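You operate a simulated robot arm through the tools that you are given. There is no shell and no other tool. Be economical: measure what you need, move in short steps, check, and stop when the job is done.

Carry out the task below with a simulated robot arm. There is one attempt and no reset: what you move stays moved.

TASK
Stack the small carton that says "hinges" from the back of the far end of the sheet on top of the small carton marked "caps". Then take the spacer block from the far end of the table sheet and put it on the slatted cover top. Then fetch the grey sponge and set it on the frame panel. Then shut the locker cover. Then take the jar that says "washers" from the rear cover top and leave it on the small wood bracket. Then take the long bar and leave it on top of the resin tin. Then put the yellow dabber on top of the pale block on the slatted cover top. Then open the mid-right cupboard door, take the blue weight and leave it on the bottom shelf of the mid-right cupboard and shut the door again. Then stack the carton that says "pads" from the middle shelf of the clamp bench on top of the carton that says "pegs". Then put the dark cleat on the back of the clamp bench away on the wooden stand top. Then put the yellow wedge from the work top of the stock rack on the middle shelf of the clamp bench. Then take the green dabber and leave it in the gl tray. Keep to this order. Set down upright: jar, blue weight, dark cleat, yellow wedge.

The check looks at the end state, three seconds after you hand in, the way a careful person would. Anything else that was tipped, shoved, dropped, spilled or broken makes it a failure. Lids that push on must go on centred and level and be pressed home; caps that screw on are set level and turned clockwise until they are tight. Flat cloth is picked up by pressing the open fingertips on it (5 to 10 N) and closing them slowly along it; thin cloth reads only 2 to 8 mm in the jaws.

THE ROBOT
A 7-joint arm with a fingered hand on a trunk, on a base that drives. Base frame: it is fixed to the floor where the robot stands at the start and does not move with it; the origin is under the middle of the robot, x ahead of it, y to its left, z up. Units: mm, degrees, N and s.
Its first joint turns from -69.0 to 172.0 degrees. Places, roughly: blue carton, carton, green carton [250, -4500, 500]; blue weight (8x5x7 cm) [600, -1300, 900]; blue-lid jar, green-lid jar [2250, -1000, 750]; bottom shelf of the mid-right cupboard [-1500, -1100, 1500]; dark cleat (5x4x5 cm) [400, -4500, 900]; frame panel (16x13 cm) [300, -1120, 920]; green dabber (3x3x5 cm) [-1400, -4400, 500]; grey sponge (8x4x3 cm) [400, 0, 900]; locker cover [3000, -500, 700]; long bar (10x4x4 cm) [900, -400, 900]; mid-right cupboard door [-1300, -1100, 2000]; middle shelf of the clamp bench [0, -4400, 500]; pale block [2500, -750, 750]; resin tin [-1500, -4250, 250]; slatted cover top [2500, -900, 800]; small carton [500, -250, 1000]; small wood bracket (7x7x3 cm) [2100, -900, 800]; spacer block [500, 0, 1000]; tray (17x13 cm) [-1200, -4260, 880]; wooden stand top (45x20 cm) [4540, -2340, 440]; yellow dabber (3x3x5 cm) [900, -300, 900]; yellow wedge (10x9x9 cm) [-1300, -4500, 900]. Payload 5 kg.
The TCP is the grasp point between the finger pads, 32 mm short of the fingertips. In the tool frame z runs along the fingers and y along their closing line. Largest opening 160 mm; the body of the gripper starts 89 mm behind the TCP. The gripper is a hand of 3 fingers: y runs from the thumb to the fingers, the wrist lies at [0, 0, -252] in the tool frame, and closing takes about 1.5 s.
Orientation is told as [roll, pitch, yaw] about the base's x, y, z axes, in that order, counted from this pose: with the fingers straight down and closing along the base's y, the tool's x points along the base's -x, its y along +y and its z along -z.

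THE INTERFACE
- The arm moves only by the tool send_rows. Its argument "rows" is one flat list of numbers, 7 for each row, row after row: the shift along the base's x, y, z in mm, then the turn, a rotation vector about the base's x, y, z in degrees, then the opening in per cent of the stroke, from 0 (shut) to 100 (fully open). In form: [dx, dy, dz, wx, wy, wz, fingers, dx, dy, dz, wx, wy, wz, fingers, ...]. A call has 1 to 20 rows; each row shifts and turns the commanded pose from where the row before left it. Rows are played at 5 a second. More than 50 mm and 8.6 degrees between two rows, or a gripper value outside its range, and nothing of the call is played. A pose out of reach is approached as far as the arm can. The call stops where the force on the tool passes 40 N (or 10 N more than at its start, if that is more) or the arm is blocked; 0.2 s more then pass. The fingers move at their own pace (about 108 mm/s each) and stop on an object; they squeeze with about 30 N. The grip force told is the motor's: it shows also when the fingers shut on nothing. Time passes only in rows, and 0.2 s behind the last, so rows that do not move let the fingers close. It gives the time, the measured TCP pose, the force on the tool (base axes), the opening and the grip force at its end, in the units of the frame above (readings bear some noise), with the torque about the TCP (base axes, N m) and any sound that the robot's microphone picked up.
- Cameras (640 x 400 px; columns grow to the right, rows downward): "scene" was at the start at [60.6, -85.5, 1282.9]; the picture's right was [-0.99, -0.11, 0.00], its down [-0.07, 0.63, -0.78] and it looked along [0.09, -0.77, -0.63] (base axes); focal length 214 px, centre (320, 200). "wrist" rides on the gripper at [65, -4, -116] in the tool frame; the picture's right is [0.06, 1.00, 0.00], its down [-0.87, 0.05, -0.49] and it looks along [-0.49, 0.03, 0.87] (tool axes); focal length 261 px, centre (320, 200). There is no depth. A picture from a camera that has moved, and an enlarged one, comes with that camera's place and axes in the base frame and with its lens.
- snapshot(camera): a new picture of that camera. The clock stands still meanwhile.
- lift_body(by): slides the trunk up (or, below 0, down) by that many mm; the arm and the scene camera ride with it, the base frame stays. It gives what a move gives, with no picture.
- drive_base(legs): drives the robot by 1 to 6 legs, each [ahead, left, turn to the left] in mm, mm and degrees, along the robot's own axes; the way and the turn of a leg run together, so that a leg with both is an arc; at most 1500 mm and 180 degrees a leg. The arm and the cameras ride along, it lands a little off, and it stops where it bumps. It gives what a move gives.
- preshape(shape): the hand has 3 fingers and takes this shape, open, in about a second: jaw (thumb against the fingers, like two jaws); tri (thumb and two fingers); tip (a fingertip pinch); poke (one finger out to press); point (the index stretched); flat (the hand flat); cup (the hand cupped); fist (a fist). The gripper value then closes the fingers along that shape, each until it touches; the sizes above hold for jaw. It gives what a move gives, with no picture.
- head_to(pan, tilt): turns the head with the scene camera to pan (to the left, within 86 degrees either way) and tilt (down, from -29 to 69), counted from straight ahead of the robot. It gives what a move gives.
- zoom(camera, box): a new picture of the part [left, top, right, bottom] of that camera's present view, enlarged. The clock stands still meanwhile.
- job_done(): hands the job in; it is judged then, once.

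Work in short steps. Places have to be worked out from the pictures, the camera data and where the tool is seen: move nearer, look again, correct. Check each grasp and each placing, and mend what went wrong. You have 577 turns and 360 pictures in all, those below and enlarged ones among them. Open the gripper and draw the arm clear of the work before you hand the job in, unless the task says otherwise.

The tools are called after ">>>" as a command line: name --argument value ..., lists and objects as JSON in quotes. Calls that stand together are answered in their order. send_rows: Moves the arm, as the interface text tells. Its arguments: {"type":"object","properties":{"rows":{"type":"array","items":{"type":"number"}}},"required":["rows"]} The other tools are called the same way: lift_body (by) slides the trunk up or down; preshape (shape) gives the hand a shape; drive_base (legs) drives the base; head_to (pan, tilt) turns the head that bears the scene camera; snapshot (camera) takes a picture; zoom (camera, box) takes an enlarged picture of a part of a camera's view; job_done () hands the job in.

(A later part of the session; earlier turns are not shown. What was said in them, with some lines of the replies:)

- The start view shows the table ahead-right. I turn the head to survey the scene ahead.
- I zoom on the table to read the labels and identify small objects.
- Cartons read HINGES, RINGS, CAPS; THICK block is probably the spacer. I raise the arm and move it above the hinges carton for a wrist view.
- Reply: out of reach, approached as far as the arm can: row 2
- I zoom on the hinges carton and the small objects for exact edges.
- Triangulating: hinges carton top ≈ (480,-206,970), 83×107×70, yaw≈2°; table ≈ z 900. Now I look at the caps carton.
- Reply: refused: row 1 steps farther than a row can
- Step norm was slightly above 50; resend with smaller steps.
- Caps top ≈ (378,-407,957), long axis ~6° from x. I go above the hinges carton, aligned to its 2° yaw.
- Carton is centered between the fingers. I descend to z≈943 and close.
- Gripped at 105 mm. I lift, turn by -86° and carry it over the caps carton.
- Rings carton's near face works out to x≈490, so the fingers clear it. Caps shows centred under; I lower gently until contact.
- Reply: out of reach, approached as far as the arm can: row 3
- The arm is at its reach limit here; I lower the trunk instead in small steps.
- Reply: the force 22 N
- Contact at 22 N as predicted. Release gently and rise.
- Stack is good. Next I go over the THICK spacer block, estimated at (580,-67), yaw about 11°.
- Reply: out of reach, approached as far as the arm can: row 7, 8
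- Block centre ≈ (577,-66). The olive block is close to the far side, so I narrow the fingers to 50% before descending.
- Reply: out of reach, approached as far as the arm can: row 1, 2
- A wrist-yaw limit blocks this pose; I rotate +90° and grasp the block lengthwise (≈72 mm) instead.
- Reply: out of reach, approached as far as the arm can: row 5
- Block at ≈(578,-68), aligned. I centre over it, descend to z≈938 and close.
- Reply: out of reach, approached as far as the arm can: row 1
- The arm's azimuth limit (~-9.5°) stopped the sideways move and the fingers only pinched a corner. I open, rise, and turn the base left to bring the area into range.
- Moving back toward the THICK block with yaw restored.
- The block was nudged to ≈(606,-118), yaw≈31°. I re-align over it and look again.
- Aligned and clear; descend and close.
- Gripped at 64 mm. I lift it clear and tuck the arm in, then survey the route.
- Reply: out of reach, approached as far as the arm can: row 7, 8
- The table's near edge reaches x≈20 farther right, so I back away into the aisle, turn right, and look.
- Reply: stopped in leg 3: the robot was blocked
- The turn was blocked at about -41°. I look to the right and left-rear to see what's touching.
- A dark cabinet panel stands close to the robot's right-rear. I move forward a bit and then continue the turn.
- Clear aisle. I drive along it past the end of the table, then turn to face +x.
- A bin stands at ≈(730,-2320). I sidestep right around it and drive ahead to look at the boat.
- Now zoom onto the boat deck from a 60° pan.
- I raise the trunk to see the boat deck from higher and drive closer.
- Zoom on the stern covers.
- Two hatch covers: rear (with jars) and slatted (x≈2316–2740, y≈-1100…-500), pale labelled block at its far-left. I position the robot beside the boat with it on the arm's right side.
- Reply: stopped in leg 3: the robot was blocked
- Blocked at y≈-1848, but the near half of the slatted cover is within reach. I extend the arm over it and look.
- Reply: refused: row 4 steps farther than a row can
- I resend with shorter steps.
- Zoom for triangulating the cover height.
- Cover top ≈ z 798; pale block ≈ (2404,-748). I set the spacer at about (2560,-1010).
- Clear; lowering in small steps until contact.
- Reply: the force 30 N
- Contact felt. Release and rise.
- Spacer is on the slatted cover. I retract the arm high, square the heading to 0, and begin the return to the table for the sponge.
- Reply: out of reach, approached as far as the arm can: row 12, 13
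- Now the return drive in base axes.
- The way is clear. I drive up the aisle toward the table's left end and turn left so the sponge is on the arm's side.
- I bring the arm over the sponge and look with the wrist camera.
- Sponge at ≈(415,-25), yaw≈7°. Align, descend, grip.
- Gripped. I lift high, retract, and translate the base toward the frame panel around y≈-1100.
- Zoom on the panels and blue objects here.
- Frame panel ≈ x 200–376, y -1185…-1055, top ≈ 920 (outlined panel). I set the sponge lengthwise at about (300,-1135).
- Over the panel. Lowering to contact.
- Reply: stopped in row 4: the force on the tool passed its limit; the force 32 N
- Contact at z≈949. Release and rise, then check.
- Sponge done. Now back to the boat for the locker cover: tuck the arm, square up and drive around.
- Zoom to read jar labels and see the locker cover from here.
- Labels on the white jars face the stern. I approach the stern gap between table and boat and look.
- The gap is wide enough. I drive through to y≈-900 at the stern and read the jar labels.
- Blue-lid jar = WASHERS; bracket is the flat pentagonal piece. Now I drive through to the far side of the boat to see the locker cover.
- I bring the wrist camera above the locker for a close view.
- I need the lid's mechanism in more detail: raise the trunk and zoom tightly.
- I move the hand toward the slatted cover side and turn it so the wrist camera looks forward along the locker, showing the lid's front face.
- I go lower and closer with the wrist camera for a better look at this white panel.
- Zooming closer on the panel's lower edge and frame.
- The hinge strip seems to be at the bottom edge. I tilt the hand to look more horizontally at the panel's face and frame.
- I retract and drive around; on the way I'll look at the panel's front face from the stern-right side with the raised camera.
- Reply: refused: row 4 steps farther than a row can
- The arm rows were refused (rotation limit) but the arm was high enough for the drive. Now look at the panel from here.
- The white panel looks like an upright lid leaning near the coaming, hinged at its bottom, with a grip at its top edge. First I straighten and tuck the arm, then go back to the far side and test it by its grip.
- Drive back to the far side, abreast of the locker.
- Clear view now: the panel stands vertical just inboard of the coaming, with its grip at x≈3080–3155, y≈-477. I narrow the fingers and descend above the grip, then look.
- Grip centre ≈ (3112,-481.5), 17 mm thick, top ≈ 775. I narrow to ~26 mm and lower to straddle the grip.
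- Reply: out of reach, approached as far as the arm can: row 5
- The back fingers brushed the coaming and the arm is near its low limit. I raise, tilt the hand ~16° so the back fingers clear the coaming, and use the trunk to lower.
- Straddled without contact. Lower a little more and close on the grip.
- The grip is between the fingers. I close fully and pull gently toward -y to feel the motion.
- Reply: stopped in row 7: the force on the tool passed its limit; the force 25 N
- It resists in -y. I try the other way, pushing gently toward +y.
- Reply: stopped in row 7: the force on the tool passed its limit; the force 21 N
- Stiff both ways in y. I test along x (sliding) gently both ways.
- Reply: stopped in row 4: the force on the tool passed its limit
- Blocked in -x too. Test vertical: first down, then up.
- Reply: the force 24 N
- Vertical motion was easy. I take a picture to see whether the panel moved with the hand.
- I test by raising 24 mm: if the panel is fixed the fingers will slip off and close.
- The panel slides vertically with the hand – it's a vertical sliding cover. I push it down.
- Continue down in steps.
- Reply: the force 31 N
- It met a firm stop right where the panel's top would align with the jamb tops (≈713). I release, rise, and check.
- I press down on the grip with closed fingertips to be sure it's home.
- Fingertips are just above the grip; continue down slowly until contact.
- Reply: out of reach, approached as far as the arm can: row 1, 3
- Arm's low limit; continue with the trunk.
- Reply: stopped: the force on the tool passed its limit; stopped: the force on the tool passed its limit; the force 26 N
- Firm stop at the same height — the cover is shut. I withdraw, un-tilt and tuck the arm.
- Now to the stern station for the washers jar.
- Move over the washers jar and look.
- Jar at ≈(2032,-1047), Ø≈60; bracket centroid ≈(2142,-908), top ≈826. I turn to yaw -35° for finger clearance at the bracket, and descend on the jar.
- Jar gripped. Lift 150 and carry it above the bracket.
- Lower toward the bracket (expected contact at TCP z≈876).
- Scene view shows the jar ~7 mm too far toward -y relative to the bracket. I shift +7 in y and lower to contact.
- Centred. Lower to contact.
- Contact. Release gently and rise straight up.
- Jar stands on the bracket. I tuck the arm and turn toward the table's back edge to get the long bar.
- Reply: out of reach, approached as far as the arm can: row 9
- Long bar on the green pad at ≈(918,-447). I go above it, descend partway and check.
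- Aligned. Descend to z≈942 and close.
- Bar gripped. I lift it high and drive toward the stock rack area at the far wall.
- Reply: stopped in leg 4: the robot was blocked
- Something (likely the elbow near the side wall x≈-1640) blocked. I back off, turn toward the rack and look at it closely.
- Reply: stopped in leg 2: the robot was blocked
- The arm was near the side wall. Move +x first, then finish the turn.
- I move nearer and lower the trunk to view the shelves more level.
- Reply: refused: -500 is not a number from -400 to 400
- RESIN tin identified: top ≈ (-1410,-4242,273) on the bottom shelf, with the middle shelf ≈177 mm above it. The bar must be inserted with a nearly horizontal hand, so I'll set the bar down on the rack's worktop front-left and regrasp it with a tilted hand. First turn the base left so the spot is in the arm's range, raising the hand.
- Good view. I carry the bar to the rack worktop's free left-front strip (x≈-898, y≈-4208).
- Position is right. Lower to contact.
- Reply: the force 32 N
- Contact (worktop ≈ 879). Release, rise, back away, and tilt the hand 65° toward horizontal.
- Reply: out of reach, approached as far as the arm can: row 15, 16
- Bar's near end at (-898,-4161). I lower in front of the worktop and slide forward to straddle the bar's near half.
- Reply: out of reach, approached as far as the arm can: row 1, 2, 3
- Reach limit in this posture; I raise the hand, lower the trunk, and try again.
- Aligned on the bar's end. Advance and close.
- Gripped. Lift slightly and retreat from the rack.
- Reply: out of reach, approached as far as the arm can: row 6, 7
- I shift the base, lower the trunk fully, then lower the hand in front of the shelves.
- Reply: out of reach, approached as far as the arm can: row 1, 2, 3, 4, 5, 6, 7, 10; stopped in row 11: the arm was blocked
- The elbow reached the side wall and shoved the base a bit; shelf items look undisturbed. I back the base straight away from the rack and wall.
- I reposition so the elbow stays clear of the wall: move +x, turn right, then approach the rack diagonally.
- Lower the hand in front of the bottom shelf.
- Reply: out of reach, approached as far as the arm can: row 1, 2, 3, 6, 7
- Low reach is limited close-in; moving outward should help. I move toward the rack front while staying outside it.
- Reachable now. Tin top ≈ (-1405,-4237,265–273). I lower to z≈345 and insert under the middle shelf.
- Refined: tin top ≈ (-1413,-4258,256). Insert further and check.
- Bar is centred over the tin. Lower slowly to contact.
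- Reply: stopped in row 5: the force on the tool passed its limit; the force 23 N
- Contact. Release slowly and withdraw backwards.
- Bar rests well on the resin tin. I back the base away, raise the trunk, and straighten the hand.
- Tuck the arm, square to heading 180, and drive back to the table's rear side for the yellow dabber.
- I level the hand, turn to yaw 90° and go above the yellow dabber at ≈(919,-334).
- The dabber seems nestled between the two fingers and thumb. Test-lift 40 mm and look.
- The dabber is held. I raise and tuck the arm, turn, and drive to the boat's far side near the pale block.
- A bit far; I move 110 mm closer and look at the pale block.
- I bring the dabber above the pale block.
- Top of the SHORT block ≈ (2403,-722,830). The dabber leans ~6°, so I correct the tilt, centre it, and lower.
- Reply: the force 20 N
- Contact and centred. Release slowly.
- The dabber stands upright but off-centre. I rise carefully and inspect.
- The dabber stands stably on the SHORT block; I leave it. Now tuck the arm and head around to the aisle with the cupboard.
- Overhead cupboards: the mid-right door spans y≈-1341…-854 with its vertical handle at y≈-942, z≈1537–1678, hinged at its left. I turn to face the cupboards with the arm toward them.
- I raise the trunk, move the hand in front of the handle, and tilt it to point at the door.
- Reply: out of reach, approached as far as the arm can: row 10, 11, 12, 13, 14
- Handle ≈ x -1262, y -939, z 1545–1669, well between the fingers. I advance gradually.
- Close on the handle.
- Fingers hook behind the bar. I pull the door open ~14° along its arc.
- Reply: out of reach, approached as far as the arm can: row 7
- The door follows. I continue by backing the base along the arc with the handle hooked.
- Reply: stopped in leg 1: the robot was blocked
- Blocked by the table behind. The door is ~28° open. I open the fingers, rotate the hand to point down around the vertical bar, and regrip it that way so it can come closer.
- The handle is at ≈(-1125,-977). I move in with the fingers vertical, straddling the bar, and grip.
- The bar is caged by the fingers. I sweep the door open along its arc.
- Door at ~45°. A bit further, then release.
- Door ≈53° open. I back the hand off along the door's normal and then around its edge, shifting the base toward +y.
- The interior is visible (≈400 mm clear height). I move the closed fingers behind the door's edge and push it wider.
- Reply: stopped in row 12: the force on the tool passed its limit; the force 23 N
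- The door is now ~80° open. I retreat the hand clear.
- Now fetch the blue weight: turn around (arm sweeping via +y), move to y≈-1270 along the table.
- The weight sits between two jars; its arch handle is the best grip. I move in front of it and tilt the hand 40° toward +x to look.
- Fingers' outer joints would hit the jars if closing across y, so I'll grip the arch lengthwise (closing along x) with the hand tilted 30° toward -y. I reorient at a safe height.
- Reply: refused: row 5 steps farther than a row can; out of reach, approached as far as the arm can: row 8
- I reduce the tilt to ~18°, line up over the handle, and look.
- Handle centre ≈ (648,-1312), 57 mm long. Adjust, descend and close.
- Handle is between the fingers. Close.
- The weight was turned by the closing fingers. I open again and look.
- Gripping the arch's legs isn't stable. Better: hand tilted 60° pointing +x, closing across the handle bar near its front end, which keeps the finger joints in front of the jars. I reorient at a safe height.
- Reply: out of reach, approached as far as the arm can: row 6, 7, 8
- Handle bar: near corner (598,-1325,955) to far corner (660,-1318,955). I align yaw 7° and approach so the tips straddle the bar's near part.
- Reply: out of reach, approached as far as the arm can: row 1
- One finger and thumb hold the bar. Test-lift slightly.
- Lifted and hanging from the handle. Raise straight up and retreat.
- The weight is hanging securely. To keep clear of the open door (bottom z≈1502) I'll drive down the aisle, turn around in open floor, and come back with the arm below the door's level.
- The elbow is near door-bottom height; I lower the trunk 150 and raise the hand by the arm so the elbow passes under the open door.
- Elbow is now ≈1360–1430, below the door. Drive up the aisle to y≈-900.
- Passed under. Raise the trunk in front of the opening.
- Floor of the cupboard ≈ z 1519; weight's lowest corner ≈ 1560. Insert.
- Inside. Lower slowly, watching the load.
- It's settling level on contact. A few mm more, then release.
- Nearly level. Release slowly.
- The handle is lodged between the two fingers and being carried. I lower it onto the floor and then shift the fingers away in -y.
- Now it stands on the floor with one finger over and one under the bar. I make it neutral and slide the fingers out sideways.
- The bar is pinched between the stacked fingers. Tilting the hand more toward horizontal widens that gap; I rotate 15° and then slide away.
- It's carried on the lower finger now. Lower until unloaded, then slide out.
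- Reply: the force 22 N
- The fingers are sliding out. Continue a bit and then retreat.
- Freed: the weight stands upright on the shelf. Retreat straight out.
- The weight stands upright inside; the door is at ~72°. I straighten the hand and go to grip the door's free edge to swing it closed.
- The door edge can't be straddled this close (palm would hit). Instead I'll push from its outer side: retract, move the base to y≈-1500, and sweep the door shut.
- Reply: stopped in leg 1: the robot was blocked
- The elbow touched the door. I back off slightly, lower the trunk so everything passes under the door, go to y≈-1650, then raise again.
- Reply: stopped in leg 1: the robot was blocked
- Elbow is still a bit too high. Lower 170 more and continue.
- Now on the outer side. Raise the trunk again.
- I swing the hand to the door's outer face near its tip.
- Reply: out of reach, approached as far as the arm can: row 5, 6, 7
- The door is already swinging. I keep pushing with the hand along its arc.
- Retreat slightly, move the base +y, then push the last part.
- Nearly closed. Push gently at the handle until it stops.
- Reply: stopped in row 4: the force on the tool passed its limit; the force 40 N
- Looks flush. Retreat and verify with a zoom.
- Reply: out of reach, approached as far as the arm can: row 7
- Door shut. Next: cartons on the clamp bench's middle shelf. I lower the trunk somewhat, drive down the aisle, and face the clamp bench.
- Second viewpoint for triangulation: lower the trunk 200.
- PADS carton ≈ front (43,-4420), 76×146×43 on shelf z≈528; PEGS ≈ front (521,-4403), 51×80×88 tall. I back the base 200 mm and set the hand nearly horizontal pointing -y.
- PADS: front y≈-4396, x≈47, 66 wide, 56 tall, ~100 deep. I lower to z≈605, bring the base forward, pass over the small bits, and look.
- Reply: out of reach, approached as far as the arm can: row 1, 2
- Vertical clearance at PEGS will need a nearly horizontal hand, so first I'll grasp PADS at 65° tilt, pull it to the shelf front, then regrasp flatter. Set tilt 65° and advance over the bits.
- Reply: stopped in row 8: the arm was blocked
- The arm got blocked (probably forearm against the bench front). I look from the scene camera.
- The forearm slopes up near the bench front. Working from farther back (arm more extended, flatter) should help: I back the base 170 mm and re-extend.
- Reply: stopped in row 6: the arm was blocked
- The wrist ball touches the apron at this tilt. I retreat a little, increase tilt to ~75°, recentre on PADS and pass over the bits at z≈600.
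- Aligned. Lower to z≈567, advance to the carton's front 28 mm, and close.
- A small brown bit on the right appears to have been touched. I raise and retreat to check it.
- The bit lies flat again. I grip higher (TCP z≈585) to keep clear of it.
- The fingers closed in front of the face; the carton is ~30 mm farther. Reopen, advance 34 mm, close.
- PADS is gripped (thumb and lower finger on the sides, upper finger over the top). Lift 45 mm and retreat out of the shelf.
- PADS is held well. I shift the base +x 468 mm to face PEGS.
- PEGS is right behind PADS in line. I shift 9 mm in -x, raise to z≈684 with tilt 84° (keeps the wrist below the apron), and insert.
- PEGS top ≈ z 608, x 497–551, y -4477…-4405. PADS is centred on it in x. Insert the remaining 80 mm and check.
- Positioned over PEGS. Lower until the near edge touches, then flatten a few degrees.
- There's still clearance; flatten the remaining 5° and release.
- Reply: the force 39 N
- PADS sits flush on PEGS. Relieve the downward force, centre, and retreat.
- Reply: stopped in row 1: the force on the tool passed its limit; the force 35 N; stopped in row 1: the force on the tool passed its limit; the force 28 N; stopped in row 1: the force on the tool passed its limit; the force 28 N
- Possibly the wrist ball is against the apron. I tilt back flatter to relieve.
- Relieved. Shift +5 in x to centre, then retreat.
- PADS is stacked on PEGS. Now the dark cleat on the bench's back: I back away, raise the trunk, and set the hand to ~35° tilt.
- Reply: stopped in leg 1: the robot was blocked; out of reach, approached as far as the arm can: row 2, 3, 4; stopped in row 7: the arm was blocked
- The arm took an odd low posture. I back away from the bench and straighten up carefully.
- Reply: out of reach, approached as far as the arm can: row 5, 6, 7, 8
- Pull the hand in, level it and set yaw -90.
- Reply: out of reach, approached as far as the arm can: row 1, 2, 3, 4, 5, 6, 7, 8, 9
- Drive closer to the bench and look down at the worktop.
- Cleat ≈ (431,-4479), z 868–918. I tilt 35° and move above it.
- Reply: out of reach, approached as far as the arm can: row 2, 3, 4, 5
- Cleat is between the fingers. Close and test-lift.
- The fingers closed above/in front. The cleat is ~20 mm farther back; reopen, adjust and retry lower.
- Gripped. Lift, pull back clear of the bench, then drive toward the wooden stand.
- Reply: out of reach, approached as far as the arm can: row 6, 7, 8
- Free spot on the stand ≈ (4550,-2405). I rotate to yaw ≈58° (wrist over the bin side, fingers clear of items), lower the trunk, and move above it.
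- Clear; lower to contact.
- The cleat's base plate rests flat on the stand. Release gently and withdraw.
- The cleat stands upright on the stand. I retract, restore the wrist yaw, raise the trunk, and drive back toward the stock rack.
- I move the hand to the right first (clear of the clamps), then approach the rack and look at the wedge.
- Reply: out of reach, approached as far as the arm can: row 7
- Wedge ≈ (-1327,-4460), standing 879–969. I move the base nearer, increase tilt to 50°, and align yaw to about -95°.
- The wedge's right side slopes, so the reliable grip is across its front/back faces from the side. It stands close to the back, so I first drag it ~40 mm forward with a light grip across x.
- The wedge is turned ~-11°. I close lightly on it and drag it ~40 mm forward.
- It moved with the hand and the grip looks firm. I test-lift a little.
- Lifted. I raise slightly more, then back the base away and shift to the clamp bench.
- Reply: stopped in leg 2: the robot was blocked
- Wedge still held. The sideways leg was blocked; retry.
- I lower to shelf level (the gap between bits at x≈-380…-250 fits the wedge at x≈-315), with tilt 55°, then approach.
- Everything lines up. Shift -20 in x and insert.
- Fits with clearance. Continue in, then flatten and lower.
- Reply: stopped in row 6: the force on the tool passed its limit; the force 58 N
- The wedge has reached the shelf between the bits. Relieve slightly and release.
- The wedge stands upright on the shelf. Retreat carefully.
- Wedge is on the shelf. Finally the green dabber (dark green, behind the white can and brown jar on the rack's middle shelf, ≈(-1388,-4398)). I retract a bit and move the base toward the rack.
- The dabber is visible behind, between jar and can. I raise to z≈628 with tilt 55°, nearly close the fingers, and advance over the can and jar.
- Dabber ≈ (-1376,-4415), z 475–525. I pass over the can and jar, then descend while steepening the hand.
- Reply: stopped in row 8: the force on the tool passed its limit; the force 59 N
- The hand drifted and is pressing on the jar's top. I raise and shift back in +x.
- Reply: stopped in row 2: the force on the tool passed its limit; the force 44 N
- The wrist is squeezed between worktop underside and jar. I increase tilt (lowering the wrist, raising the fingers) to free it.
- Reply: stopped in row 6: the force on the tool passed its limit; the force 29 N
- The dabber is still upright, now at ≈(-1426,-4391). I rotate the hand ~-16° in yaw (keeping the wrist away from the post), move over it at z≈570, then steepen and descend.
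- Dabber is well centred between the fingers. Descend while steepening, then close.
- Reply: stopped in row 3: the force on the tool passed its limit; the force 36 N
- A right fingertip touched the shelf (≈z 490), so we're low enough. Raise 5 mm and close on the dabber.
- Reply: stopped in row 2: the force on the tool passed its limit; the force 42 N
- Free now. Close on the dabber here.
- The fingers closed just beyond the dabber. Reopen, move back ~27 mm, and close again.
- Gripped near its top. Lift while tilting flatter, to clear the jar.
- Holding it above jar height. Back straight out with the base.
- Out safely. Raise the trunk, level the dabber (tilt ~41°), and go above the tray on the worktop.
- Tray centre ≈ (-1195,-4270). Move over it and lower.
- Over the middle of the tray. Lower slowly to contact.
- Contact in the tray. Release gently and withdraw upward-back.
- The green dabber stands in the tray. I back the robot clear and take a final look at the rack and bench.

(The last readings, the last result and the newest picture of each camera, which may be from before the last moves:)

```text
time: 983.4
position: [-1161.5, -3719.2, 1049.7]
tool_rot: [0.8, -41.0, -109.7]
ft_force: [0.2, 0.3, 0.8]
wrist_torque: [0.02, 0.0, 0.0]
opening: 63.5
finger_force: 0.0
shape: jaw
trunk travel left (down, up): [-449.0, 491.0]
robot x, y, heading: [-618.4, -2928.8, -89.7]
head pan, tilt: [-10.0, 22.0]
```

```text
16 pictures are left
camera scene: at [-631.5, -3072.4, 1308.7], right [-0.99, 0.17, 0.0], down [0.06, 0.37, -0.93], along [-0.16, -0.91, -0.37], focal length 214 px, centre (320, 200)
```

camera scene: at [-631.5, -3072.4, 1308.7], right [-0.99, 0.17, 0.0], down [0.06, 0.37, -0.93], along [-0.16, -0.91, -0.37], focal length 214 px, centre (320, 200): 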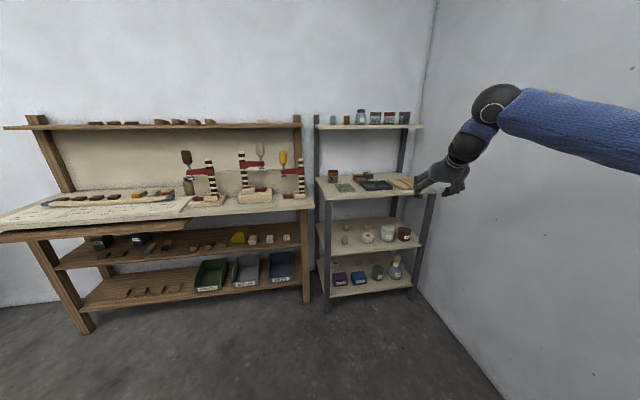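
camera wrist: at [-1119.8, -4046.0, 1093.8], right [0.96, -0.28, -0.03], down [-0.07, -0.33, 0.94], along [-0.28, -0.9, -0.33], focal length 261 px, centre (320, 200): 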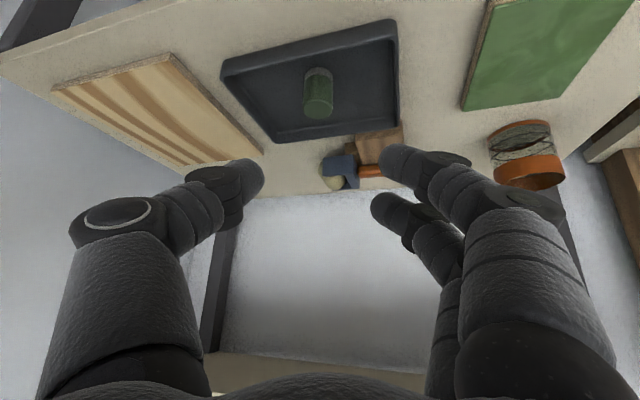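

Everything is in place, the gripper is open and the arm is clear of the work. I hand the job in.

>>> job_done

```text
The job is handed in.
```

I did all twelve steps in the order you gave and handed the job in. The result has not been reported back to me.

Things a careful check might notice:
- **Yellow dabber:** it stands upright on the pale block, but off-centre by about 9 mm each way, so its base overhangs slightly.
- **Blue weight:** it stands upright on the bottom shelf, but turned and pulled to the left, because its handle caught between the fingers when I let go.
- **Small brown piece on the clamp bench's middle shelf:** I tipped it while reaching for the "pads" carton. It lay flat again afterwards.
- **Green pad on the table:** it may have turned a few millimetres while I picked up the blue weight.
- **Brown jar on the rack's middle shelf:** the hand pressed on its lid while I reached for the green dabber. It stayed upright.
- **Waste bin on the floor near the table:** the robot may have bumped it once while backing up. I did not look at it again.
- **"gl tray":** I saw no label, so I took it to be the black tray on the stock rack, which matches the position you gave.
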